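You operate a simulated robot arm through the tools that you are given. There is no shell and no other tool. Be economical: measure what you need, move in short steps, check, and stop when the job is done.

Carry out the task below with a simulated robot arm. There is one attempt and no reset: what you move stays moved.

Task
Put things in order on the drawer end of the brown table. At the end: the white spool from the drawer end of the brown table stands on top of the green button die; the grey small tin (marked "BUTTONS") from the drawer end of the brown table is on the white lidded box; the blue carton from the drawer end of the brown table is on the orange dotted plate; the white thread cone from the drawer end of the brown table stands where the blue carton stood; whatever was shut is shut again. Leave all else as you found it, and nothing knocked over.
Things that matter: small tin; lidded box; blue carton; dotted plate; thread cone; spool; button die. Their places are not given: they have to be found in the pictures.

It is judged by the outcome, as a careful person would: the job done as asked, and still so three seconds after it is handed in. It fails if anything else is knocked over, pushed out of place, dropped, spilled or broken.

Robot
A 6-joint arm with a two-finger parallel gripper, fixed in place. Base frame: the origin is at the foot of the arm, x ahead of it, y to its left, z up; the work surface is at about z = 740. Units: mm, rad, N and s.
With the tool pointing down near the work surface it reaches from about 260 to 680 mm from the base axis. Its first joint turns from -1.152 to 1.152 rad. Payload 2.9 kg.
The TCP is the grasp point between the finger pads, 30 mm short of the fingertips. In the tool frame z runs along the fingers and y along their closing line. Largest opening 110 mm; finger width 20, thickness 10; the body of the gripper, 48 by 112 mm, starts 55 mm behind the TCP.
Orientation is that of the tool frame in the base frame, as [roll, pitch, yaw] about the fixed x, y, z axes, in that order (R = Rz(yaw) Ry(pitch) Rx(roll)). With the fingers straight down and closing along the base's y, the tool's x points along the base's -x, its y along +y and its z along -z.

Tools
- The arm moves only by the tool move_arm. Its argument "moves" is a list of rows, each a list of 2 entries, a list of its own where there are three numbers: the shift along the tool's x, y, z in mm, then the turn, a rotation vector about the tool's x, y, z in rad. In form: [[[x, y, z], [wx, wy, wz]], ...]. A call has 1 to 20 rows; each row shifts and turns the commanded pose from where the row before left it, along the tool's axes as they then stand. "hand" is the closure, from 0 (fully open) to 1 (shut), set as the call begins (left out, the last holds). Rows are played at 5 a second. More than 50 mm and 0.15 rad between two rows, or a gripper value outside its range, and nothing of the call is played. Where a pose cannot be reached the arm comes as near as it can. A force on the tool above 40 N (or 10 N above the force at the start of the call, whichever is more), or a blocked arm, ends the call early, and 0.2 s more pass. Each finger travels about 108 mm/s and halts on what it meets, pressing with about 20 N; the grip force reading is that of the motor and also rises with nothing between the fingers. The clock runs only during rows and for 0.2 s after the last one: add rows that do not move to give the fingers time. The reply holds the time, the measured pose of the TCP, the force on the tool along the base axes, the opening and the grip force, in the units named above and with some noise.
- Cameras (640 x 400 px; columns grow to the right, rows downward): "scene" is fixed at [98.3, 485.9, 1361]; the picture's right is [-0.16, -0.99, 0.00], its down [-0.76, 0.13, -0.63] and it looks along [0.62, -0.10, -0.77] (base axes); focal length 291 px, centre (320, 200). "wrist" rides on the gripper at [-36, 0, -57] in the tool frame; the picture's right is [0.00, -1.00, 0.00], its down [0.97, 0.00, -0.24] and it looks along [0.24, 0.00, 0.97] (tool axes); focal length 218 px, centre (320, 200).
- get_image(camera): a new picture of that camera. The clock stands still meanwhile.
- probe_pixels(camera, pixels): for up to 12 pixels [column, row] of the newest picture of that camera ("zoom" is the newest enlarged one), the place [x, y, z] in the base frame of the surface seen there, good to about 3 mm. The clock stands still meanwhile.
- inspect(camera, box): a new picture of the part [left, top, right, bottom] of that camera's present view, enlarged. The clock stands still meanwhile.
- job_done(): hands the job in; it is judged then, once.

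Go step by step. Measure first, check grasps and placings, and put right what went wrong. The budget is 80 turns and 34 pictures, counting those below and the enlarged ones. Unless the task says otherwise, let go and move clear before handing in, and close with one line.

The tools are called after "Call:" by a JSON object that holds its "name" and its "arguments". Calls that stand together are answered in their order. move_arm: Moves the arm, as the interface text tells. Its arguments: {"type":"object","properties":{"moves":{"type":"array"},"hand":{"type":"number"}},"required":["moves"]} The other tools are called the same way: get_image (camera) takes a picture; probe_pixels (camera, pixels) gives the place of the surface under pixels of a picture; inspect (camera, box) takes an enlarged picture of a part of a camera's view; job_done () hands the job in.

At the start:

```text
time: 0.0
eef_pos: [370.7, 344.1, 1082.5]
orientation: [3.141, 0.001, 3.141]
wrist_force: [0.4, -0.2, -0.2]
width: 110.0
grip_force: 0.0
```

scene: 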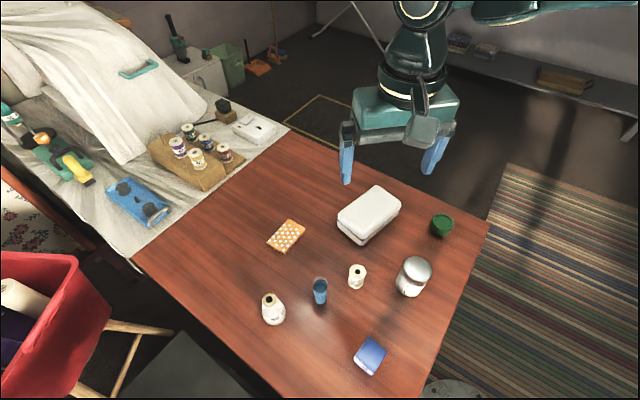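
wrist: 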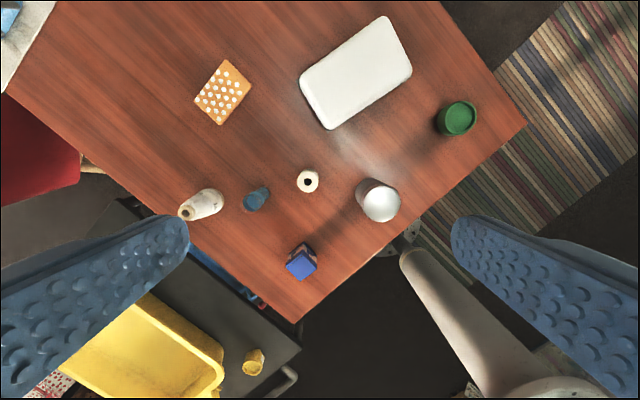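

The scene shows the box (368,215), plate (286,236), green die (441,225), tin (413,277), spool (357,276), blue cup (320,291), cone (273,309) and a blue carton (370,355). I'll enlarge and measure.

Call:
{"name": "inspect", "arguments": {"camera": "scene", "box": [240, 170, 480, 390]}}

Call:
{"name": "inspect", "arguments": {"camera": "wrist", "box": [170, 0, 530, 300]}}

Call:
{"name": "probe_pixels", "arguments": {"camera": "wrist", "pixels": [[308, 182], [185, 212], [256, 198], [380, 203], [302, 258], [222, 92], [355, 72], [457, 117], [300, 90], [386, 18], [411, 72], [330, 128]]}}

```text
1.82 times, centred on (360, 280) of scene
```

zoom: 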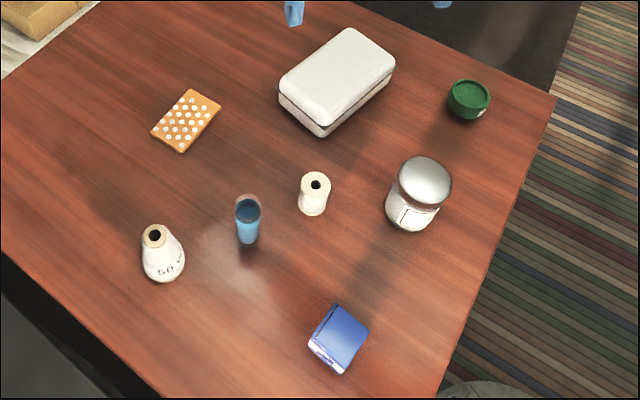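

```text
1.33 times, centred on (350, 150) of wrist
```

zoom: 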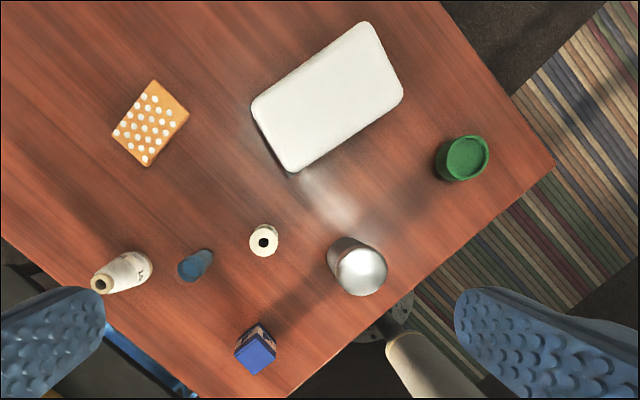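

```text
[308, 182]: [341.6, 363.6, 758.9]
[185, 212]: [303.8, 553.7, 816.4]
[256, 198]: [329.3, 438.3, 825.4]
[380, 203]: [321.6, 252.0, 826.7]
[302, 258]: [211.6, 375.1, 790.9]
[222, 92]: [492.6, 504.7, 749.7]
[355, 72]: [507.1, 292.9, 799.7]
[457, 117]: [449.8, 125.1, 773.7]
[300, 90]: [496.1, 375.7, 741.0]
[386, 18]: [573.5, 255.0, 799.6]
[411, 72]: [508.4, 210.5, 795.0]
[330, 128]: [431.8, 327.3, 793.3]
```

Some tops are about 790–827 high. I'll probe finer points of each object in the scene picture.

Call:
{"name": "probe_pixels", "arguments": {"camera": "scene", "pixels": [[405, 263], [417, 259], [431, 270], [417, 278], [407, 293], [401, 283], [350, 270], [365, 270], [356, 287], [358, 265], [268, 297], [275, 322]]}}

Call:
{"name": "probe_pixels", "arguments": {"camera": "scene", "pixels": [[366, 339], [385, 350], [373, 373], [356, 357], [371, 355], [364, 367], [432, 222], [440, 216], [453, 223], [441, 222], [441, 234], [438, 236]]}}

Call:
{"name": "probe_pixels", "arguments": {"camera": "scene", "pixels": [[289, 221], [304, 231], [284, 252], [268, 242], [263, 310], [284, 310], [313, 280], [327, 282], [320, 302], [320, 279], [340, 222], [366, 243]]}}

```text
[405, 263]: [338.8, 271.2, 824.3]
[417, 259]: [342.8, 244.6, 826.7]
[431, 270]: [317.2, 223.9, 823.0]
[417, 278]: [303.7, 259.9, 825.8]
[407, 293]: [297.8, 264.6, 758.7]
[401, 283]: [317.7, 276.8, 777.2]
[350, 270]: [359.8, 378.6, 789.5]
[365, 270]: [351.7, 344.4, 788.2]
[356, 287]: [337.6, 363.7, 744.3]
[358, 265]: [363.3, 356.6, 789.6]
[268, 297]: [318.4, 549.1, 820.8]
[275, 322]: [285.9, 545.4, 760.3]
```

```text
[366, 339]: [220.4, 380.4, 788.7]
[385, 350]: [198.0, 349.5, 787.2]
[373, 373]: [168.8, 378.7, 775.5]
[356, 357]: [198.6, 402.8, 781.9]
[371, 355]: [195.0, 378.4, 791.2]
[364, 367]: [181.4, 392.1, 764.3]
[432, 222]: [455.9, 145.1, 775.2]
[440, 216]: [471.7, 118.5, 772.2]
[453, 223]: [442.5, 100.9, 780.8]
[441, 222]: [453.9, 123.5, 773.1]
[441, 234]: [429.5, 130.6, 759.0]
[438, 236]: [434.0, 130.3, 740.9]
```

```text
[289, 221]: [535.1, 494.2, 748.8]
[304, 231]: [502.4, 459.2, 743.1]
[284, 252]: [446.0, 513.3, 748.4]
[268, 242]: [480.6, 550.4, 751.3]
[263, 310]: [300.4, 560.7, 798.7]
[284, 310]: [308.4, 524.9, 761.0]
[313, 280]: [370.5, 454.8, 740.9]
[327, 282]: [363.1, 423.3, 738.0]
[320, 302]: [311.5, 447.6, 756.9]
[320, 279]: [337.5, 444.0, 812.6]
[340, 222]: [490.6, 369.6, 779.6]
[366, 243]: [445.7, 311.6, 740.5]
```

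Places are roughly known (spool (350,362), die (451,123), tin (322,250), carton (194,377), plate centre (491,504), cone (303,542)). I'll move above the spool and look closer.

Call:
{"name": "move_arm", "arguments": {"moves": [[[5, 4, 40], [0, 0, 0]], [[5, 4, 40], [0, 0, 0]], [[5, 4, 40], [0, 0, 0]], [[7, 6, 40], [0, 0, 0]], [[0, 0, 0], [0, 0, 0]]], "hand": 0.4}}

Call:
{"name": "get_image", "arguments": {"camera": "wrist"}}

```text
time: 1.2
eef_pos: [349.6, 362.7, 922.9]
orientation: [3.141, 0.0, -3.14]
wrist_force: [0.5, 0.7, 0.3]
width: 66.0
grip_force: 0.1
```

```text
29 pictures are left
```

wrist: 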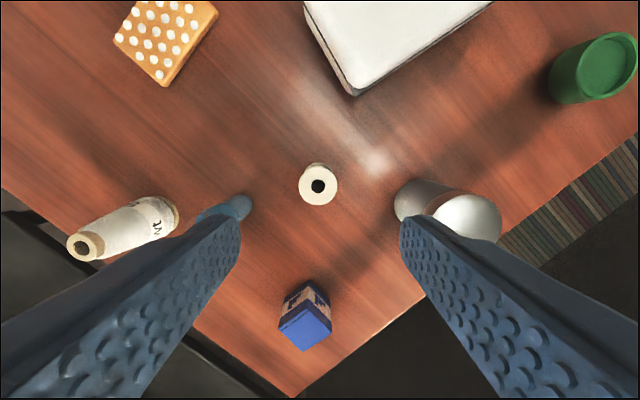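

The spool's rim is around (318,186) and both fingers straddle it. I'll probe the rim and its neighbours here.

Call:
{"name": "probe_pixels", "arguments": {"camera": "wrist", "pixels": [[301, 186], [334, 186], [318, 170], [318, 203], [305, 308], [330, 333], [281, 327], [304, 348], [466, 218], [440, 205], [605, 62], [616, 36]]}}

```text
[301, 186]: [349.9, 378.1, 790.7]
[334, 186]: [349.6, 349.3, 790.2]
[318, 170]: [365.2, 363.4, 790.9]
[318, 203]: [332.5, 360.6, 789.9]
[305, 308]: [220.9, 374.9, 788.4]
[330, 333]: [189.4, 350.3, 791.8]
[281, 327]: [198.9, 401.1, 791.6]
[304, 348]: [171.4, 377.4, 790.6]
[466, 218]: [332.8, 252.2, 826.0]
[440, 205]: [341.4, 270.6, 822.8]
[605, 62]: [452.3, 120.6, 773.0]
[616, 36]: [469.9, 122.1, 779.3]
```

Spool centre is (349.5,363.5), top 790, so I'm aligned. I'll go down to TCP z≈775 and close.

Call:
{"name": "move_arm", "arguments": {"moves": [[[0, 0.8, 45], [0, 0, 0]], [[0, 0, 45], [0, 0, 0]], [[0, 0, 40], [0, 0, 0]], [[0, 0, 17], [0, 0, 0]], [[0, 0, 0], [0, 0, 0]]]}}

Call:
{"name": "move_arm", "arguments": {"moves": [[[0, 0, 0], [0, 0, 0]], [[0, 0, 0], [0, 0, 0]], [[0, 0, 0], [0, 0, 0]]], "hand": 0.85}}

```text
time: 2.4
eef_pos: [350.4, 362.3, 776.8]
orientation: [3.141, 0.0, 3.142]
wrist_force: [-0.1, 0.3, 0.0]
width: 66.1
grip_force: 0.1
```

```text
time: 3.2
eef_pos: [349.9, 362.7, 777.3]
orientation: [3.141, 0.001, 3.14]
wrist_force: [0.9, 0.2, 1.2]
width: 33.5
grip_force: 19.9
```

The spool is held (width 33.5). I'll lift it and stop short of the die to measure that.

Call:
{"name": "move_arm", "arguments": {"moves": [[[0, 0, -40], [0, 0, 0]], [[0, 0, -45], [0, 0, 0]], [[0, 0, -40], [0, 0, 0]], [[-8, -48, 0], [0, 0, 0]], [[-8, -48, 0], [0, 0, 0]], [[-8, -48, 0], [0, 0, 0]], [[-8, -48, 0], [0, 0, 0]], [[-8, -48, 0], [0, 0, 0]], [[0, 0, 0], [0, 0, 0]]]}}

Call:
{"name": "get_image", "arguments": {"camera": "wrist"}}

```text
time: 5.2
eef_pos: [389.4, 124.8, 901.4]
orientation: [-3.14, 0.001, 3.141]
wrist_force: [1.1, 0.3, 0.4]
width: 33.2
grip_force: 20.0
```

```text
28 pictures are left
```

wrist: 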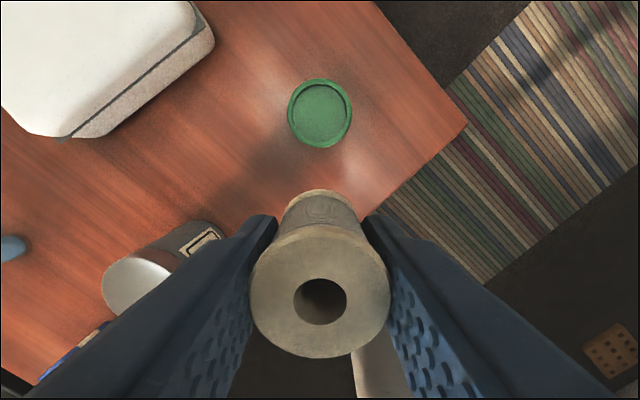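

The die at (320,113) is a shallow cup with a raised rim. I'll probe the rim and floor.

Call:
{"name": "probe_pixels", "arguments": {"camera": "wrist", "pixels": [[292, 110], [349, 110], [320, 81], [320, 140], [320, 113], [298, 113], [343, 113], [320, 90], [320, 133], [310, 105], [330, 120], [182, 281]]}}

```text
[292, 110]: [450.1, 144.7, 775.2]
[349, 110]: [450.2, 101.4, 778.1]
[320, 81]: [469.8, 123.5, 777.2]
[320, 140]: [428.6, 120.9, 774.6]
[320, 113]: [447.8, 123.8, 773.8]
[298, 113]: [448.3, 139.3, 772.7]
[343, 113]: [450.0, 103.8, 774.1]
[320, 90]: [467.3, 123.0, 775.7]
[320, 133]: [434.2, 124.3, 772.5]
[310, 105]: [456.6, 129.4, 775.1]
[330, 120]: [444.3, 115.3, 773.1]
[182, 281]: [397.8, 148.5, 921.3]
```

Die centre is (449.5,123), floor about 773.5, so release TCP is about 811. I'll move over it and come down to 816.

Call:
{"name": "move_arm", "arguments": {"moves": [[[-30, -1, 0], [0, 0, 0]], [[-30.4, -0.8, 0], [0, 0, 0]], [[0, 0, 40], [0, 0, 0]], [[0, 0, 35], [0, 0, 0]], [[0, 0, 10], [0, 0, 0]], [[0, 0, 0], [0, 0, 0]]]}}

Call:
{"name": "inspect", "arguments": {"camera": "scene", "box": [390, 170, 490, 240]}}

```text
time: 6.6
eef_pos: [448.8, 120.9, 815.0]
orientation: [-3.142, 0.001, 3.14]
wrist_force: [0.4, -0.6, 0.1]
width: 33.6
grip_force: 19.9
```

```text
5.71 times, centred on (440, 205) of scene
```

zoom: 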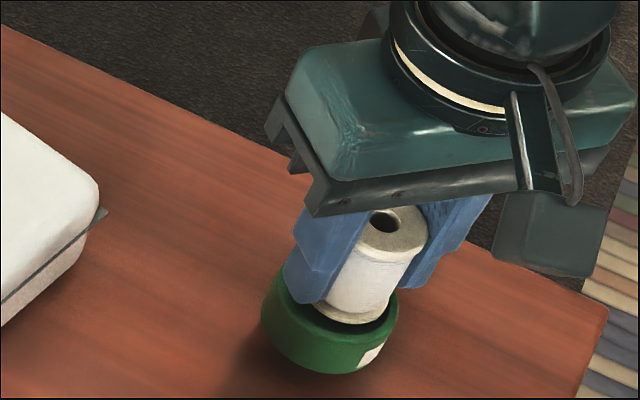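

The spool is poised over the die, about 2 mm right in y. I'll correct that and lower gently in small steps.

Call:
{"name": "move_arm", "arguments": {"moves": [[[-1, 1.8, 0], [0, 0, 0]], [[0, 0, 2], [0, 0, 0]], [[0, 0, 1.5], [0, 0, 0]], [[0, 0, 0], [0, 0, 0]]]}}

Call:
{"name": "inspect", "arguments": {"camera": "scene", "box": [390, 170, 490, 240]}}

```text
time: 7.6
eef_pos: [450.3, 123.3, 813.2]
orientation: [-3.141, 0.002, 3.141]
wrist_force: [-0.1, 0.0, 0.4]
width: 33.7
grip_force: 20.5
```

```text
5.71 times, centred on (440, 205) of scene
```

zoom: 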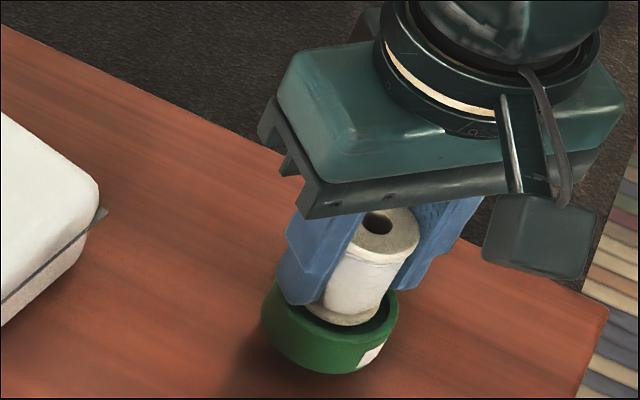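

The spool nests within the rim with room at the back right; no contact yet. I'll lower further.

Call:
{"name": "move_arm", "arguments": {"moves": [[[0, 0, 1], [0, 0, 0]], [[0, 0, 1], [0, 0, 0]], [[0, 0, 0], [0, 0, 0]]]}}

```text
time: 8.4
eef_pos: [450.5, 122.9, 811.5]
orientation: [3.141, 0.001, -3.141]
wrist_force: [0.2, -0.2, -0.2]
width: 33.5
grip_force: 20.2
```

Call:
{"name": "move_arm", "arguments": {"moves": [[[0, 0, 1], [0, 0, 0]], [[0, 0, 0.7], [0, 0, 0]], [[0, 0, 0], [0, 0, 0]]]}}

Call:
{"name": "inspect", "arguments": {"camera": "scene", "box": [415, 190, 465, 240]}}

```text
time: 9.2
eef_pos: [450.7, 123.8, 809.1]
orientation: [-3.141, 0.002, -3.141]
wrist_force: [-1.4, 0.0, 4.2]
width: 33.5
grip_force: 19.5
```

```text
8.00 times, centred on (440, 215) of scene
```

zoom: 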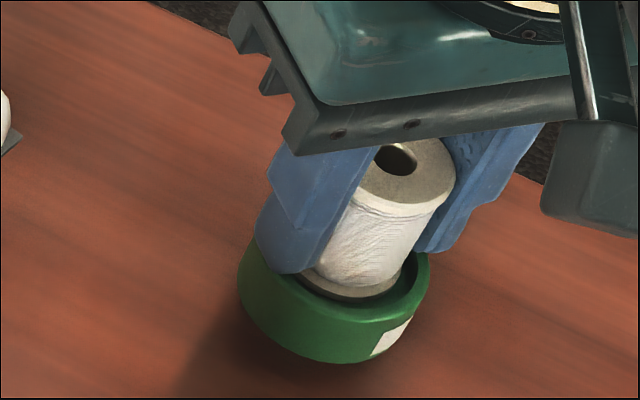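

Contact at 4 N with the spool in the recess. I'll ease off half a millimetre and open a little.

Call:
{"name": "move_arm", "arguments": {"moves": [[[0, 0, -0.6], [0, 0, 0]], [[0, 0, 0], [0, 0, 0]]]}}

Call:
{"name": "move_arm", "arguments": {"moves": [[[0, 0, 0], [0, 0, 0]], [[0, 0, 0], [0, 0, 0]], [[0, 0, -20], [0, 0, 0]], [[0, 0, -40], [0, 0, 0]], [[0, 0, -40], [0, 0, 0]], [[30, 0, 0], [0, 0, 0]], [[30, 0, 0], [0, 0, 0]]], "hand": 0.5}}

Call:
{"name": "get_image", "arguments": {"camera": "wrist"}}

```text
time: 9.8
eef_pos: [450.0, 122.5, 810.6]
orientation: [3.141, -0.002, -3.14]
wrist_force: [-0.6, 0.3, -0.5]
width: 33.1
grip_force: 20.5
```

```text
time: 11.4
eef_pos: [391.1, 123.2, 911.8]
orientation: [-3.141, -0.001, -3.14]
wrist_force: [-0.5, 0.1, 0.5]
width: 54.7
grip_force: 0.1
```

```text
24 pictures are left
```

wrist: 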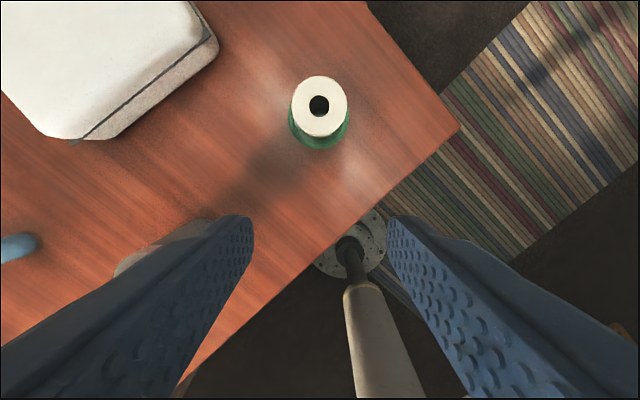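

The spool sits on the die at (319,107). I'll probe its level and move to view the tin.

Call:
{"name": "probe_pixels", "arguments": {"camera": "wrist", "pixels": [[294, 105], [344, 105], [319, 80], [319, 130]]}}

Call:
{"name": "move_arm", "arguments": {"moves": [[[25, 32, 0], [0, 0, 0]], [[25, 32, 0], [0, 0, 0]], [[25, 32, 0], [0, 0, 0]], [[26, 32, 0], [0, 0, 0]], [[0, 0, 0], [0, 0, 0]]], "hand": 0.0}}

Call:
{"name": "get_image", "arguments": {"camera": "wrist"}}

```text
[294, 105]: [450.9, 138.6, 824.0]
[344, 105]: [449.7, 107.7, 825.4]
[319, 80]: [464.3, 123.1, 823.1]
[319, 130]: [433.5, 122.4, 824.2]
```

```text
time: 12.6
eef_pos: [289.5, 251.7, 911.7]
orientation: [3.141, 0.0, 3.14]
wrist_force: [-0.6, 0.3, -0.2]
width: 109.9
grip_force: 0.0
```

```text
23 pictures are left
```

wrist: 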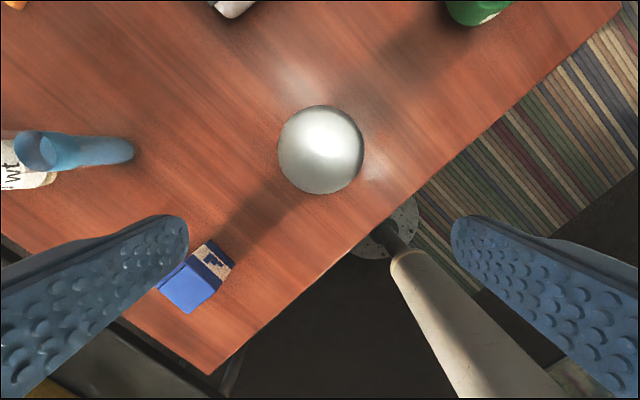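

The spool stands level at 824. The tin's top is at (320,149); I'll probe its rim.

Call:
{"name": "probe_pixels", "arguments": {"camera": "wrist", "pixels": [[280, 150], [360, 150], [320, 108], [320, 191], [320, 149], [292, 122], [348, 178]]}}

```text
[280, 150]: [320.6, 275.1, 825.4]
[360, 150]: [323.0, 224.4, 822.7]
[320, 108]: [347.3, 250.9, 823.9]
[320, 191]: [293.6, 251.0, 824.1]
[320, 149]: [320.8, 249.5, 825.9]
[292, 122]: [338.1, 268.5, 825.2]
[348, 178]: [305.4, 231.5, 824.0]
```

Tin centre (321,250), diameter about 54. I'll go over it, descend to TCP 785 and close.

Call:
{"name": "move_arm", "arguments": {"moves": [[[-31.5, -1, 0], [0, 0, 0]], [[0, 0, 45], [0, 0, 0]], [[0, 0, 45], [0, 0, 0]], [[0, 0, 36], [0, 0, 0]], [[0, 0, 0], [0, 0, 0]]]}}

Call:
{"name": "move_arm", "arguments": {"moves": [[[0, 0, 0], [0, 0, 0]], [[0, 0, 0], [0, 0, 0]], [[0, 0, 0], [0, 0, 0]], [[0, 0, 0], [0, 0, 0]]], "hand": 0.7}}

```text
time: 13.8
eef_pos: [322.0, 250.0, 784.9]
orientation: [-3.141, 0.0, -3.141]
wrist_force: [-0.1, 0.5, -0.1]
width: 109.8
grip_force: 0.1
```

```text
time: 14.8
eef_pos: [319.2, 250.1, 785.2]
orientation: [-3.141, -0.001, 3.141]
wrist_force: [1.0, 0.1, -0.3]
width: 57.2
grip_force: 20.3
```

The tin is held (width 57.2). I'll lift and move short of the box to measure its top.

Call:
{"name": "move_arm", "arguments": {"moves": [[[0, 0, -45], [0, 0, 0]], [[0, 0, -45], [0, 0, 0]], [[0, 0, -45], [0, 0, 0]], [[-35, 12, 0], [0, 0, 0]], [[-35, 12, 0], [0, 0, 0]], [[-35, 12, 0], [0, 0, 0]], [[0, 0, 0], [0, 0, 0]]]}}

Call:
{"name": "get_image", "arguments": {"camera": "wrist"}}

```text
time: 16.4
eef_pos: [426.2, 285.8, 919.7]
orientation: [3.141, -0.001, -3.141]
wrist_force: [0.0, -0.1, -0.7]
width: 57.1
grip_force: 20.0
```

```text
22 pictures are left
```

wrist: 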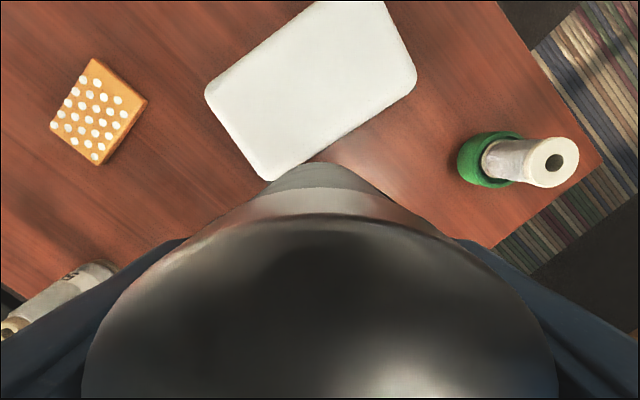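

The box top is visible; I'll probe its corners and surface, and the plate's corners too.

Call:
{"name": "probe_pixels", "arguments": {"camera": "wrist", "pixels": [[210, 92], [264, 176], [412, 82], [378, 6], [310, 80], [280, 110], [340, 60], [93, 60], [146, 102], [51, 124], [103, 164], [98, 112]]}}

```text
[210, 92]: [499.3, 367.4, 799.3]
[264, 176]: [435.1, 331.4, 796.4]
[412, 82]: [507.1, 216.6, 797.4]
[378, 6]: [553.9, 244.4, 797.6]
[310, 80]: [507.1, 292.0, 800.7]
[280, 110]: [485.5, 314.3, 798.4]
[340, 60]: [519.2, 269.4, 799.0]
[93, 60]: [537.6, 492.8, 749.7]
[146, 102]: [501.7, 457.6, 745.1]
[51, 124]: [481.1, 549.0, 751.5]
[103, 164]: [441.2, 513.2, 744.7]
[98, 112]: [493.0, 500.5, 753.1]
```

Box centre is (503,292), top about 799.5. I'll go there and lower to TCP ≈848, then touch down.

Call:
{"name": "move_arm", "arguments": {"moves": [[[-38, 3, 0], [0, 0, 0]], [[-39, 3, 0], [0, 0, 0]], [[0, 0, 40], [0, 0, 0]], [[0, 0, 31], [0, 0, 0]], [[0, 0, 0], [0, 0, 0]]]}}

Call:
{"name": "move_arm", "arguments": {"moves": [[[0, 0, 1.5], [0, 0, 0]], [[0, 0, 1], [0, 0, 0]], [[0, 0, 0], [0, 0, 0]]]}}

```text
time: 17.6
eef_pos: [503.4, 292.0, 847.1]
orientation: [-3.141, 0.002, -3.141]
wrist_force: [-0.3, 0.6, -0.6]
width: 57.1
grip_force: 20.0
```

```text
time: 18.4
eef_pos: [502.4, 291.9, 846.2]
orientation: [-3.141, 0.002, 3.141]
wrist_force: [-0.5, 0.0, -2.1]
width: 57.1
grip_force: 20.6
```

No clear contact yet; I'll keep lowering slightly.

Call:
{"name": "move_arm", "arguments": {"moves": [[[0, 0, 0.8], [0, 0, 0]], [[0, 0, 0], [0, 0, 0]]]}}

Call:
{"name": "move_arm", "arguments": {"moves": [[[0, 0, 0.8], [0, 0, 0]], [[0, 0, 0], [0, 0, 0]]]}}

```text
time: 19.0
eef_pos: [503.6, 292.3, 844.8]
orientation: [-3.141, 0.0, -3.14]
wrist_force: [-1.1, -0.7, 1.9]
width: 57.4
grip_force: 20.0
```

```text
time: 19.6
eef_pos: [502.2, 291.6, 844.6]
orientation: [-3.141, 0.0, -3.141]
wrist_force: [-3.3, -0.3, 9.3]
width: 56.9
grip_force: 19.8
```

Touched down (9 N). I'll open and rise straight up.

Call:
{"name": "move_arm", "arguments": {"moves": [[[0, 0, -0.8], [0, 0, 0]], [[0, 0, 0], [0, 0, 0]], [[0, 0, 0], [0, 0, 0]], [[0, 0, -30], [0, 0, 0]], [[0, 0, -40], [0, 0, 0]], [[0, 0, -40], [0, 0, 0]], [[40, 0, 0], [0, 0, 0]], [[40, 10, 0], [0, 0, 0]]], "hand": 0.1}}

Call:
{"name": "get_image", "arguments": {"camera": "wrist"}}

```text
time: 21.4
eef_pos: [423.0, 300.7, 955.3]
orientation: [3.141, 0.001, 3.14]
wrist_force: [0.3, -0.3, 0.8]
width: 99.2
grip_force: 0.1
```

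```text
21 pictures are left
```

wrist: 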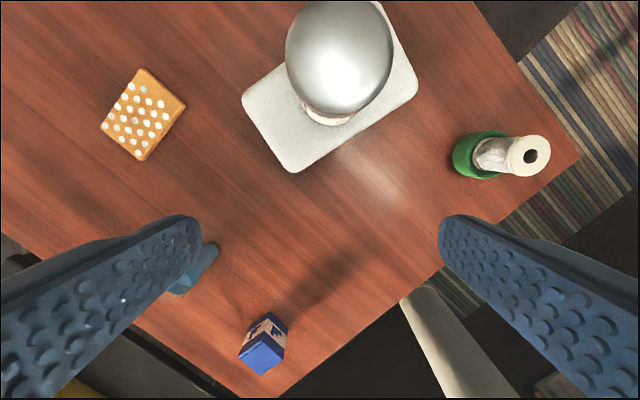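

The tin stands on the box. The plate centre (491,503) is about 704 mm out, so before lifting the carton I'll test reach there: turn the closing line to 130° (the carton's short side) and check at height.

Call:
{"name": "move_arm", "arguments": {"moves": [[[0, 40, 0], [0, 0, -0.14]], [[0, 0, 0], [0, 0, -0.14]], [[0, 0, 0], [0, 0, -0.14]], [[0, 0, 0], [0, 0, -0.14]], [[0, 0, 0], [0, 0, -0.138]], [[-35, 30, 0], [0, 0, 0]], [[-35, 30, 0], [0, 0, 0]], [[-35, 30, 10], [0, 0, 0]], [[-35, 22, 40], [0, 0, 0]], [[0, 0, 40], [0, 0, 0]], [[0, 0, 0], [0, 0, 0]], [[0, 0, 0], [0, 0, 0]]]}}

```text
refused: row 9 steps farther than a row can; nothing moved
```

A row was too long; I'll split it with corrected offsets.

Call:
{"name": "move_arm", "arguments": {"moves": [[[0, 40, 0], [0, 0, -0.14]], [[0, 0, 0], [0, 0, -0.14]], [[0, 0, 0], [0, 0, -0.14]], [[0, 0, 0], [0, 0, -0.14]], [[0, 0, 0], [0, 0, -0.138]], [[-39, 20, 0], [0, 0, 0]], [[-39, 20, 0], [0, 0, 0]], [[-39, 20, 0], [0, 0, 0]], [[-39, 20, 0], [0, 0, 0]], [[0, 0, 45], [0, 0, 0]], [[0, 0, 45], [0, 0, 0]], [[0, 0, 0], [0, 0, 0]], [[0, 0, 0], [0, 0, 0]]]}}

```text
time: 24.2
eef_pos: [470.8, 484.6, 862.5]
orientation: [3.14, 0.0, -2.444]
wrist_force: [0.7, -0.1, -0.1]
width: 99.2
grip_force: 0.0
out of reach, approached as far as the arm can: row 9
```

Reach with a vertical tool is r≈676. I'll tilt the tool outward 0.28 rad and see if the TCP comes out further.

Call:
{"name": "move_arm", "arguments": {"moves": [[[0, 0, 0], [0, -0.14, 0]], [[0, 0, 0], [0, -0.14, 0]], [[0, 0, 0], [0, 0, 0]], [[0, 0, 0], [0, 0, 0]]]}}

```text
time: 25.2
eef_pos: [471.4, 485.0, 863.1]
orientation: [3.14, 0.281, -2.442]
wrist_force: [0.3, -0.2, -0.5]
width: 99.1
grip_force: 0.0
```

The tilt holds. I'll now push out 27 mm horizontally and down to about z=800 to confirm reach.

Call:
{"name": "move_arm", "arguments": {"moves": [[[-25.5, 1.2, 7.4], [0, 0, 0]], [[8.7, 0, 30.2], [0, 0, 0]], [[8.7, 0, 30.2], [0, 0, 0]], [[0, 0, 0], [0, 0, 0]], [[0, 0, 0], [0, 0, 0]]]}}

```text
time: 26.4
eef_pos: [492.0, 503.3, 798.7]
orientation: [-3.141, 0.28, -2.444]
wrist_force: [-0.2, 0.6, 0.4]
width: 98.8
grip_force: 0.0
```

Reach to the plate is fine with this tilt. I'll keep this exact orientation, test 9 mm lower, then rise and travel to above the carton.

Call:
{"name": "move_arm", "arguments": {"moves": [[[2.5, 0, 8.6], [0, 0, 0]], [[0, 0, 0], [0, 0, 0]]]}}

Call:
{"name": "move_arm", "arguments": {"moves": [[[-10, 0, -35], [0, 0, 0]], [[-10, 0, -35], [0, 0, 0]], [[-10, 0, -35], [0, 0, 0]], [[42.4, 13.4, -12.2], [0, 0, 0]], [[42.4, 13.4, -12.2], [0, 0, 0]], [[42.4, 13.4, -12.2], [0, 0, 0]], [[42.4, 13.4, -12.2], [0, 0, 0]], [[42.4, 13.4, -12.2], [0, 0, 0]], [[42.4, 13.4, -12.2], [0, 0, 0]], [[42.4, 13.4, -12.2], [0, 0, 0]], [[0, 0, 0], [0, 0, 0]]]}}

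Call:
{"name": "get_image", "arguments": {"camera": "wrist"}}

```text
time: 27.0
eef_pos: [492.5, 503.6, 792.5]
orientation: [-3.142, 0.281, -2.444]
wrist_force: [0.6, -0.4, 1.0]
width: 99.3
grip_force: 0.1
```

```text
time: 29.4
eef_pos: [213.6, 364.7, 900.7]
orientation: [3.138, 0.278, -2.443]
wrist_force: [0.7, 1.0, -1.5]
width: 99.2
grip_force: 0.1
out of reach, approached as far as the arm can: row 10
```

```text
20 pictures are left
```

wrist: 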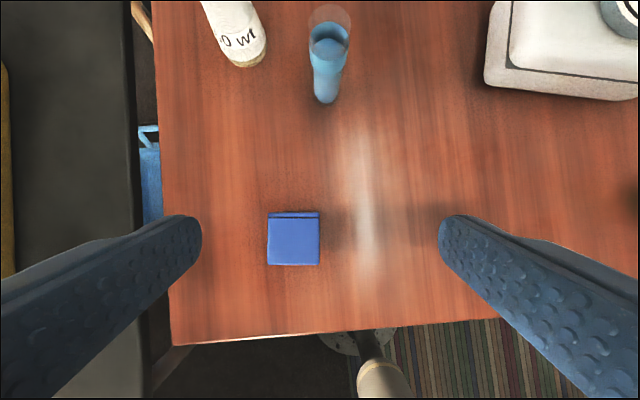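

Out of reach here: that lean runs joint 1 into its limit at the carton. I'll instead lean toward 130° (closing line 40°, along the carton's long side): untilt, turn 90°, tilt again.

Call:
{"name": "move_arm", "arguments": {"moves": [[[0, 0, 0], [0, 0.14, 0]], [[0, 0, 0], [0, 0.14, 0]], [[0, 0, 0], [0, 0, -0.1428]], [[0, 0, 0], [0, 0, -0.1428]], [[0, 0, 0], [0, 0, -0.1428]], [[0, 0, 0], [0, 0, -0.1428]], [[0, 0, 0], [0, 0, -0.1428]], [[0, 0, 0], [0, 0, -0.1428]], [[0, 0, 0], [0, 0, -0.1428]], [[0, 0, 0], [0, 0, -0.1428]], [[0, 0, 0], [0, 0, -0.1428]], [[0, 0, 0], [0, 0, -0.1428]], [[0, 0, 0], [0, 0, -0.1428]], [[0, 0, 0], [0, -0.14, 0]], [[0, 0, 0], [0, -0.14, 0]], [[0, 0, 0], [0, 0, 0]], [[0, 0, 0], [0, 0, 0]]]}}

Call:
{"name": "get_image", "arguments": {"camera": "wrist"}}

```text
time: 33.0
eef_pos: [213.2, 367.1, 900.6]
orientation: [3.141, 0.281, -0.873]
wrist_force: [0.1, -0.4, -0.3]
width: 98.9
grip_force: 0.0
```

```text
19 pictures are left
```

wrist: 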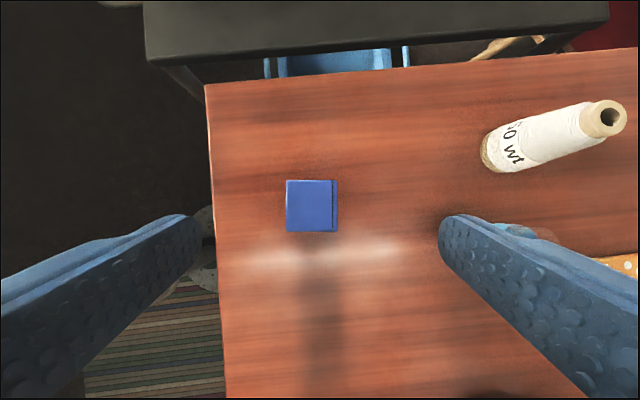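

The carton top (286–332, 180–231) is square to the image. I'll probe its corners for the exact place.

Call:
{"name": "probe_pixels", "arguments": {"camera": "wrist", "pixels": [[289, 183], [329, 183], [329, 228], [289, 228], [309, 205], [335, 205], [293, 240], [320, 240]]}}

```text
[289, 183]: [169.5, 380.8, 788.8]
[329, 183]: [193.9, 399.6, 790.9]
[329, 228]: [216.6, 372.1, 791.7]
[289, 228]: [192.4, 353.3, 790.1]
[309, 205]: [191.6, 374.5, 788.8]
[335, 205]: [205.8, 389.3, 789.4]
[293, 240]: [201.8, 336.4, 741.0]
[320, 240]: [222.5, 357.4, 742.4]
```

Carton centre is (194,376.5). I'll align, descend vertically to TCP z≈777 and close.

Call:
{"name": "move_arm", "arguments": {"moves": [[[-18.7, -8.7, 5.4], [0, 0, 0]], [[11.4, 0, 39.6], [0, 0, 0]], [[11.4, 0, 39.6], [0, 0, 0]], [[11.4, 0, 39.6], [0, 0, 0]], [[0, 0, 0], [0, 0, 0]], [[0, 0, 0], [0, 0, 0]]]}}

Call:
{"name": "get_image", "arguments": {"camera": "wrist"}}

```text
time: 34.4
eef_pos: [208.3, 385.8, 777.0]
orientation: [-3.14, 0.28, -0.872]
wrist_force: [-0.2, 0.4, -0.4]
width: 99.3
grip_force: 0.1
```

```text
18 pictures are left
```

wrist: 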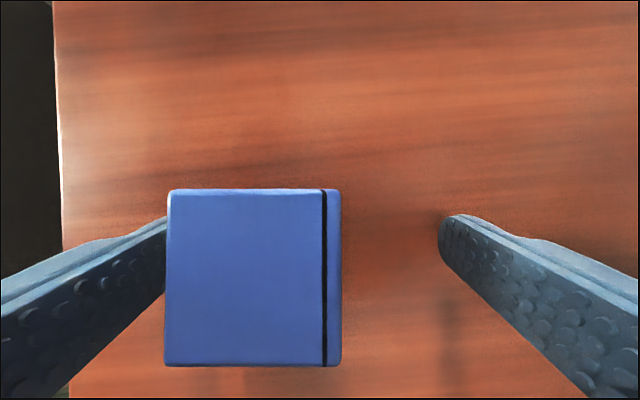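

I had tool y's sign reversed here: the carton is 17 mm to the left in the opening, untouched. I'll shift +17 along tool y, then close.

Call:
{"name": "move_arm", "arguments": {"moves": [[[0, 9, 0], [0, 0, 0]], [[0, 8, 0], [0, 0, 0]], [[0, 0, 0], [0, 0, 0]]]}}

Call:
{"name": "move_arm", "arguments": {"moves": [[[0, 0, 0], [0, 0, 0]], [[0, 0, 0], [0, 0, 0]], [[0, 0, 0], [0, 0, 0]], [[0, 0, 0], [0, 0, 0]]], "hand": 0.8}}

```text
time: 35.2
eef_pos: [195.0, 375.8, 775.7]
orientation: [3.14, 0.279, -0.872]
wrist_force: [-0.2, -0.1, 0.4]
width: 98.9
grip_force: 0.0
```

```text
time: 36.2
eef_pos: [195.4, 376.4, 776.6]
orientation: [-3.141, 0.281, -0.873]
wrist_force: [0.4, 0.4, 2.4]
width: 41.2
grip_force: 20.1
```

The carton is gripped (41 mm). I'll lift 150 mm, travel toward the middle and turn it about the vertical by −85.5° to line up with the plate.

Call:
{"name": "move_arm", "arguments": {"moves": [[[-10.4, 0, -36], [0, 0, 0]], [[-10.4, 0, -36], [0, 0, 0]], [[-10.4, 0, -36], [0, 0, 0]], [[-10.4, 0, -36], [0, 0, 0]], [[18.8, -37, -5.4], [0, 0, 0]], [[18.8, -37, -5.4], [0, 0, 0]], [[18.8, -37, -5.4], [0, 0, 0]], [[18.8, -37, -5.4], [0, 0, 0]], [[18.8, -37, -5.4], [0, 0, 0]], [[0, 0, 0], [0, 0, 0]]]}}

Call:
{"name": "move_arm", "arguments": {"moves": [[[0, 0, 0], [0.0376, 0, 0.1304]], [[0, 0, 0], [0.0376, 0, 0.1304]], [[0, 0, 0], [0.0376, 0, 0.1304]], [[0, 0, 0], [0.0376, 0, 0.1304]], [[0, 0, 0], [0.0376, 0, 0.1304]], [[0, 0, 0], [0.0376, 0, 0.1304]], [[0, 0, 0], [0.0376, 0, 0.1304]], [[0, 0, 0], [0.0376, 0, 0.1304]], [[0, 0, 0], [0.0376, 0, 0.1304]], [[0, 0, 0], [0.0376, 0, 0.1304]], [[0, 0, 0], [0.0376, 0, 0.1304]], [[0, 0, 0], [0, 0, 0]]]}}

Call:
{"name": "get_image", "arguments": {"camera": "wrist"}}

```text
time: 38.4
eef_pos: [401.1, 420.6, 927.1]
orientation: [-3.141, 0.279, -0.872]
wrist_force: [0.3, -0.4, -0.1]
width: 41.6
grip_force: 19.8
```

```text
time: 41.0
eef_pos: [398.7, 420.5, 926.5]
orientation: [3.141, 0.28, -2.368]
wrist_force: [-0.1, -0.4, -1.4]
width: 41.3
grip_force: 20.3
```

```text
17 pictures are left
```

wrist: 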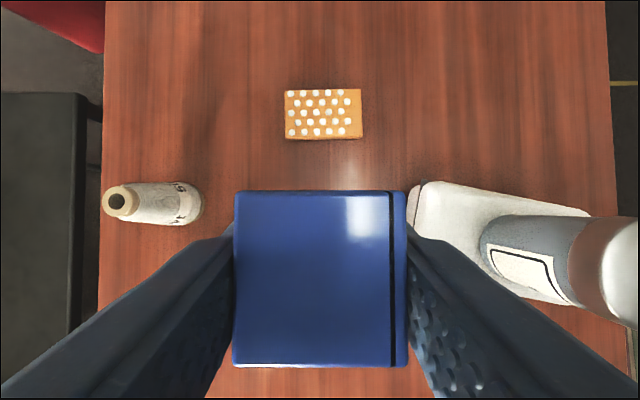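

The plate (285–362, 90–139) is square to the carton. I'll probe its corners.

Call:
{"name": "probe_pixels", "arguments": {"camera": "wrist", "pixels": [[287, 93], [359, 93], [359, 133], [288, 135], [323, 113], [287, 113], [360, 113], [323, 91], [323, 135]]}}

```text
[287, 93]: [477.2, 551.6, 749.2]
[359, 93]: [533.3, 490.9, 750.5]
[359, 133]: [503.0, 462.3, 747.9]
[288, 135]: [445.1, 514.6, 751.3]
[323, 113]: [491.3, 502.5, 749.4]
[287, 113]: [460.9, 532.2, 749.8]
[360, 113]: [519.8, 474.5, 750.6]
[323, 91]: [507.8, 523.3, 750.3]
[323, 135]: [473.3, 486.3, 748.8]
```

Plate centre is (490,504), top about 750. I'll move out, lower partway, go out the rest and stop about 8 mm above touchdown.

Call:
{"name": "move_arm", "arguments": {"moves": [[[-38.4, -1.2, 11.1], [0, 0, 0]], [[-38.4, -1.2, 11.1], [0, 0, 0]], [[8.3, 0, 28.8], [0, 0, 0]], [[8.3, 0, 28.8], [0, 0, 0]], [[-41.4, -1.2, 11.9], [0, 0, 0]], [[9.8, 0, 34.1], [0, 0, 0]], [[9.8, 0, 34.1], [0, 0, 0]], [[0, 0, 0], [0, 0, 0]], [[0, 0, 0], [0, 0, 0]]]}}

```text
time: 43.0
eef_pos: [488.8, 503.9, 796.4]
orientation: [3.141, 0.281, -2.365]
wrist_force: [0.5, -0.3, -1.1]
width: 41.6
grip_force: 19.5
```

Over the plate centre at z≈796. I'll lower 7 mm and look.

Call:
{"name": "move_arm", "arguments": {"moves": [[[1.1, 0, 3.9], [0, 0, 0]], [[0.9, 0, 2.9], [0, 0, 0]], [[0, 0, 0], [0, 0, 0]]]}}

Call:
{"name": "inspect", "arguments": {"camera": "scene", "box": [240, 180, 330, 260]}}

```text
time: 43.8
eef_pos: [488.6, 504.8, 789.0]
orientation: [-3.141, 0.28, -2.365]
wrist_force: [-1.1, 0.3, -0.6]
width: 41.5
grip_force: 19.9
```

```text
5.00 times, centred on (285, 220) of scene
```

zoom: 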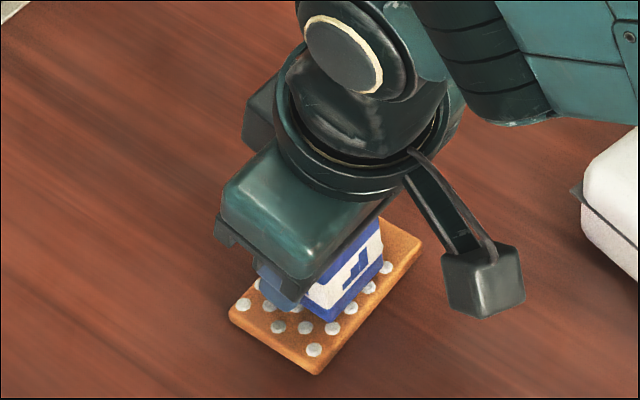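

The carton sits centred over the plate. I'll lower by small steps to contact.

Call:
{"name": "move_arm", "arguments": {"moves": [[[0.4, 0, 1.4], [0, 0, 0]], [[0, 0, 0], [0, 0, 0]]]}}

Call:
{"name": "move_arm", "arguments": {"moves": [[[0.3, 0, 1], [0, 0, 0]], [[0, 0, 0], [0, 0, 0]]]}}

```text
time: 44.4
eef_pos: [489.6, 504.2, 787.3]
orientation: [3.142, 0.28, -2.366]
wrist_force: [0.3, 0.7, -1.3]
width: 41.6
grip_force: 20.5
```

```text
time: 45.0
eef_pos: [488.8, 503.7, 786.7]
orientation: [-3.141, 0.282, -2.363]
wrist_force: [-0.1, 0.0, 1.9]
width: 41.4
grip_force: 19.4
```

Call:
{"name": "move_arm", "arguments": {"moves": [[[0.25, 0, 0.8], [0, 0, 0]], [[0, 0, 0], [0, 0, 0]]]}}

```text
time: 45.6
eef_pos: [489.4, 505.2, 786.1]
orientation: [3.141, 0.282, -2.366]
wrist_force: [-1.3, -0.9, 9.1]
width: 41.4
grip_force: 20.0
```

Contact (9 N). I'll open and rise vertically, then back off toward the base.

Call:
{"name": "move_arm", "arguments": {"moves": [[[-0.25, 0, -0.8], [0, 0, 0]], [[0, 0, 0], [0, 0, 0]], [[0, 0, 0], [0, 0, 0]], [[-5.5, 0, -19.2], [0, 0, 0]], [[-11, 0, -38], [0, 0, 0]], [[-11, 0, -38], [0, 0, 0]], [[38.4, 0, -11.1], [0, 0, 0]], [[38.4, 0, -11.1], [0, 0, 0]], [[0, 0, 0], [0, 0, 0]]], "hand": 0.3}}

Call:
{"name": "get_image", "arguments": {"camera": "scene"}}

Call:
{"name": "get_image", "arguments": {"camera": "wrist"}}

```text
time: 47.6
eef_pos: [433.0, 447.9, 885.0]
orientation: [3.141, 0.282, -2.366]
wrist_force: [-0.2, 0.0, 0.2]
width: 76.8
grip_force: 0.1
```

```text
15 pictures are left
```

scene: 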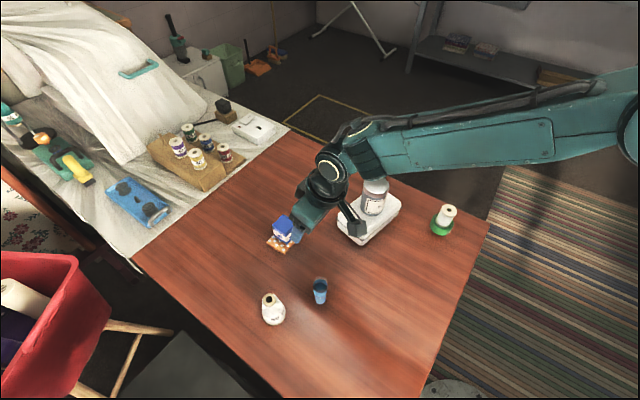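

```text
14 pictures are left
```

wrist: 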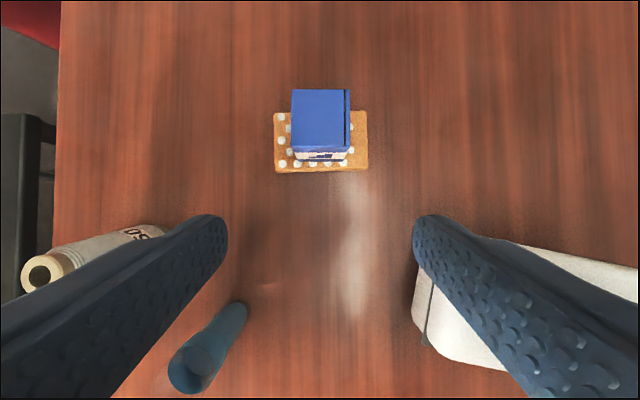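

The carton stands squarely on the plate. Next I'll untilt, and move to view the cone from above.

Call:
{"name": "move_arm", "arguments": {"moves": [[[0, 0, 0], [0, 0.14, 0]], [[0, 0, 0], [0, 0.14, 0]], [[0, 0, -45], [0, 0, 0]], [[19.4, 39.5, 0], [0, 0, 0]], [[19.4, 39.5, 0], [0, 0, 0]], [[19.4, 39.5, 0], [0, 0, 0]], [[19.4, 39.5, 0], [0, 0, 0]], [[0, 0, 0], [0, 0, 0]]]}}

Call:
{"name": "get_image", "arguments": {"camera": "wrist"}}

```text
time: 49.4
eef_pos: [264.5, 507.2, 930.9]
orientation: [3.141, -0.001, -2.367]
wrist_force: [0.2, -0.6, -0.3]
width: 77.0
grip_force: 0.0
```

```text
13 pictures are left
```

wrist: 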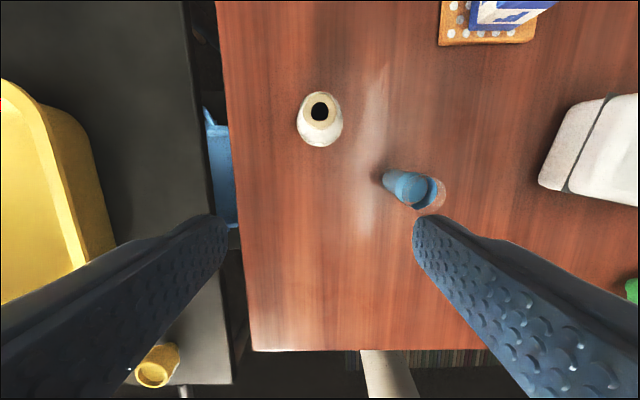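

The cone is at (320,118). I'll probe its rim and lower edges.

Call:
{"name": "probe_pixels", "arguments": {"camera": "wrist", "pixels": [[304, 110], [336, 110], [320, 95], [320, 127], [299, 125], [341, 125], [320, 144], [308, 140], [332, 140]]}}

```text
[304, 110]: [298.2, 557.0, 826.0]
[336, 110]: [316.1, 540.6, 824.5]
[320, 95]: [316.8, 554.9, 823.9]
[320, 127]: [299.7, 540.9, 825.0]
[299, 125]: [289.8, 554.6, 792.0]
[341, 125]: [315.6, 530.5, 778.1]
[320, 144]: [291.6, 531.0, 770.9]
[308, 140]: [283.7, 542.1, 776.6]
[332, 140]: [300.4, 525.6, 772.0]
```

Cone axis is at (307.5,548.5), top 825, base radius about 25. I'll align and descend to TCP ≈779.

Call:
{"name": "move_arm", "arguments": {"moves": [[[-29.7, 0, 0], [0, 0, 0]], [[-29.7, -0.3, 0], [0, 0, 0]], [[0, 0, 45], [0, 0, 0]], [[0, 0, 30], [0, 0, 0]], [[0, 0, 0], [0, 0, 0]]]}}

Call:
{"name": "get_image", "arguments": {"camera": "wrist"}}

```text
time: 50.6
eef_pos: [307.8, 547.4, 853.5]
orientation: [-3.141, 0.0, -2.364]
wrist_force: [0.9, -0.5, -0.6]
width: 77.1
grip_force: 0.0
```

```text
12 pictures are left
```

wrist: 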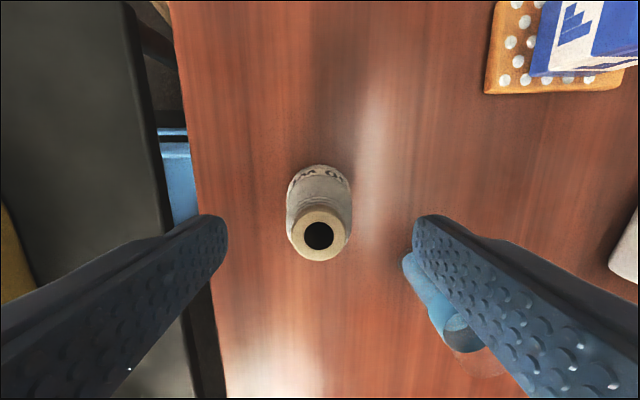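

The cone is centred at (319,236) between the fingers and the cup is well clear. I'll descend and close.

Call:
{"name": "move_arm", "arguments": {"moves": [[[0, 0, 40], [0, 0, 0]], [[0, 0, 34.5], [0, 0, 0]], [[0, 0, 0], [0, 0, 0]]]}}

Call:
{"name": "move_arm", "arguments": {"moves": [[[0, 0, 0], [0, 0, 0]], [[0, 0, 0], [0, 0, 0]], [[0, 0, 0], [0, 0, 0]], [[0, 0, 0], [0, 0, 0]]], "hand": 0.8}}

```text
time: 51.4
eef_pos: [308.6, 548.2, 778.5]
orientation: [-3.141, 0.0, -2.364]
wrist_force: [-0.3, 0.4, 0.1]
width: 77.3
grip_force: 0.1
```

```text
time: 52.4
eef_pos: [308.8, 549.1, 779.4]
orientation: [3.141, -0.002, -2.364]
wrist_force: [0.4, 0.4, 0.6]
width: 44.0
grip_force: 19.7
```

Gripped at 44 mm. I'll lift and carry it to above the carton's old place (194,376.5).

Call:
{"name": "move_arm", "arguments": {"moves": [[[0, 0, -20], [0, 0, 0]], [[0, 0, -40], [0, 0, 0]], [[0, 0, -45], [0, 0, 0]], [[40.4, -8.6, 0], [0, 0, 0]], [[40.4, -8.6, 0], [0, 0, 0]], [[40.4, -8.6, 0], [0, 0, 0]], [[40.4, -8.6, 0], [0, 0, 0]], [[40.4, -8.6, 0], [0, 0, 0]], [[0, 0, 0], [0, 0, 0]], [[0, 0, 0], [0, 0, 0]]]}}

Call:
{"name": "get_image", "arguments": {"camera": "scene"}}

Call:
{"name": "get_image", "arguments": {"camera": "wrist"}}

```text
time: 54.6
eef_pos: [193.7, 374.6, 885.1]
orientation: [3.141, 0.0, -2.365]
wrist_force: [0.1, 0.0, -0.7]
width: 43.8
grip_force: 19.9
```

```text
11 pictures are left
```

scene: 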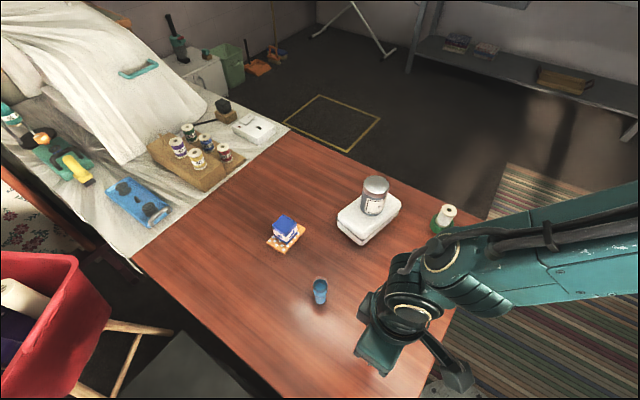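

```text
10 pictures are left
```

wrist: 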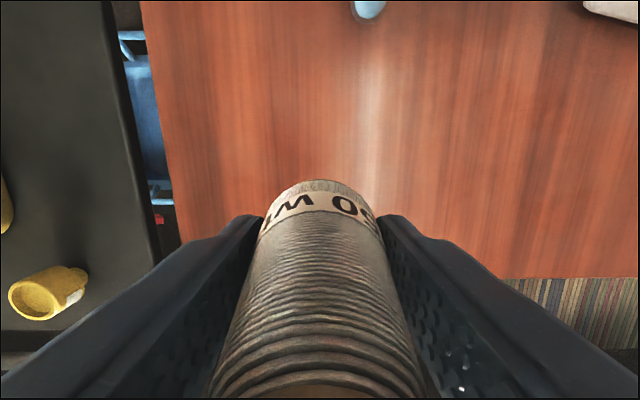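

The cone hangs straight and we are over the spot. I'll lower to about 4 mm above the table.

Call:
{"name": "move_arm", "arguments": {"moves": [[[-1.2, 0.6, 40], [0, 0, 0]], [[0, 0, 40], [0, 0, 0]], [[0, 0, 21], [0, 0, 0]], [[0, 0, 0], [0, 0, 0]], [[0, 0, 0], [0, 0, 0]]]}}

Call:
{"name": "move_arm", "arguments": {"moves": [[[0, 0, 2], [0, 0, 0]], [[0, 0, 1], [0, 0, 0]], [[0, 0, 0], [0, 0, 0]]]}}

```text
time: 55.8
eef_pos: [195.6, 377.8, 784.4]
orientation: [3.14, 0.0, -2.364]
wrist_force: [0.2, -0.2, -0.8]
width: 43.8
grip_force: 20.7
```

```text
time: 56.6
eef_pos: [195.3, 377.9, 780.5]
orientation: [-3.141, -0.001, -2.366]
wrist_force: [-0.1, -0.1, -1.9]
width: 44.0
grip_force: 19.9
```

Call:
{"name": "move_arm", "arguments": {"moves": [[[0, 0, 1], [0, 0, 0]], [[0, 0, 0], [0, 0, 0]]]}}

Call:
{"name": "move_arm", "arguments": {"moves": [[[0, 0, 0.8], [0, 0, 0]], [[0, 0, 0], [0, 0, 0]]]}}

```text
time: 57.2
eef_pos: [194.9, 377.5, 780.0]
orientation: [3.14, 0.0, -2.362]
wrist_force: [0.6, 0.6, -1.0]
width: 43.8
grip_force: 20.0
```

```text
time: 57.8
eef_pos: [195.5, 376.8, 780.3]
orientation: [-3.142, -0.001, -2.365]
wrist_force: [-0.1, 1.0, 0.0]
width: 43.8
grip_force: 20.7
```

Still no clear contact; two more small steps.

Call:
{"name": "move_arm", "arguments": {"moves": [[[0, 0, 0.8], [0, 0, 0]], [[0, 0, 0], [0, 0, 0]]]}}

Call:
{"name": "move_arm", "arguments": {"moves": [[[0, 0, 0.6], [0, 0, 0]], [[0, 0, 0], [0, 0, 0]]]}}

```text
time: 58.4
eef_pos: [194.8, 376.8, 778.2]
orientation: [-3.14, 0.001, -2.365]
wrist_force: [-0.3, -1.3, 4.4]
width: 43.8
grip_force: 19.9
```

```text
time: 59.0
eef_pos: [194.9, 377.7, 778.4]
orientation: [-3.141, 0.001, -2.367]
wrist_force: [-3.9, -6.9, 22.7]
width: 43.8
grip_force: 19.8
```

Contact is firm. I'll back off a touch, open, rise straight up and move clear.

Call:
{"name": "move_arm", "arguments": {"moves": [[[0, 0, -0.9], [0, 0, 0]], [[0, 0, 0], [0, 0, 0]]]}}

Call:
{"name": "move_arm", "arguments": {"moves": [[[0, 0, 0], [0, 0, 0]], [[0, 0, 0], [0, 0, 0]], [[0, 0, -20], [0, 0, 0]], [[0, 0, -45], [0, 0, 0]], [[0, 0, -45], [0, 0, 0]], [[0, 0, -45], [0, 0, 0]], [[0, -40, -20], [0, 0, 0]], [[0, -40, -20], [0, 0, 0]], [[0, -40, -20], [0, 0, 0]], [[0, -40, -20], [0, 0, 0]], [[0, 0, 0], [0, 0, 0]]], "hand": 0.3}}

Call:
{"name": "get_image", "arguments": {"camera": "scene"}}

Call:
{"name": "get_image", "arguments": {"camera": "wrist"}}

```text
time: 59.6
eef_pos: [194.2, 378.0, 779.7]
orientation: [-3.14, 0.0, -2.365]
wrist_force: [-0.9, -1.2, 7.6]
width: 43.8
grip_force: 20.0
```

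```text
time: 62.0
eef_pos: [309.0, 262.2, 1014.9]
orientation: [3.141, 0.0, -2.364]
wrist_force: [0.2, 0.9, -0.9]
width: 77.0
grip_force: 0.0
```

```text
9 pictures are left
```

scene: 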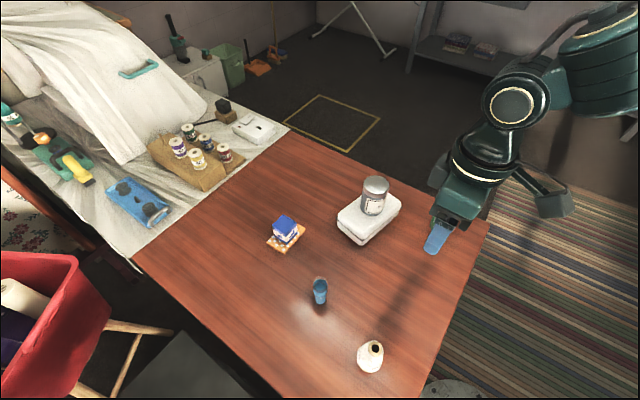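

```text
8 pictures are left
```

wrist: 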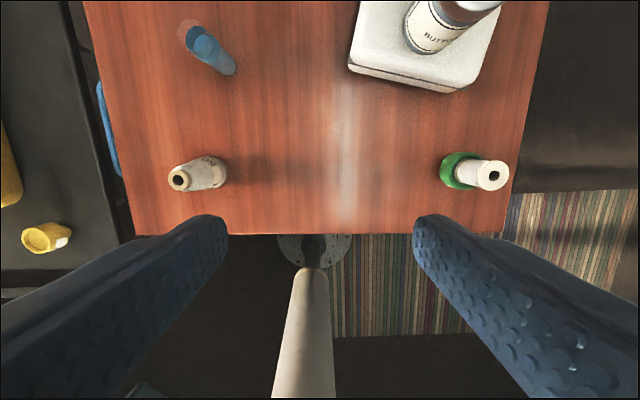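

The pictures show the cone standing upright at the carton's old place (370,357). The carton is on the plate, the tin is on the shut box, and the spool is on the die. The cup is untouched, so I'm handing in.

Call:
{"name": "job_done", "arguments": {}}

```text
The job is handed in.
```

The job is handed in: the spool is on the green die, the BUTTONS tin is on the lidded box, the carton is on the dotted plate, and the thread cone stands where the carton stood; nothing was knocked over.
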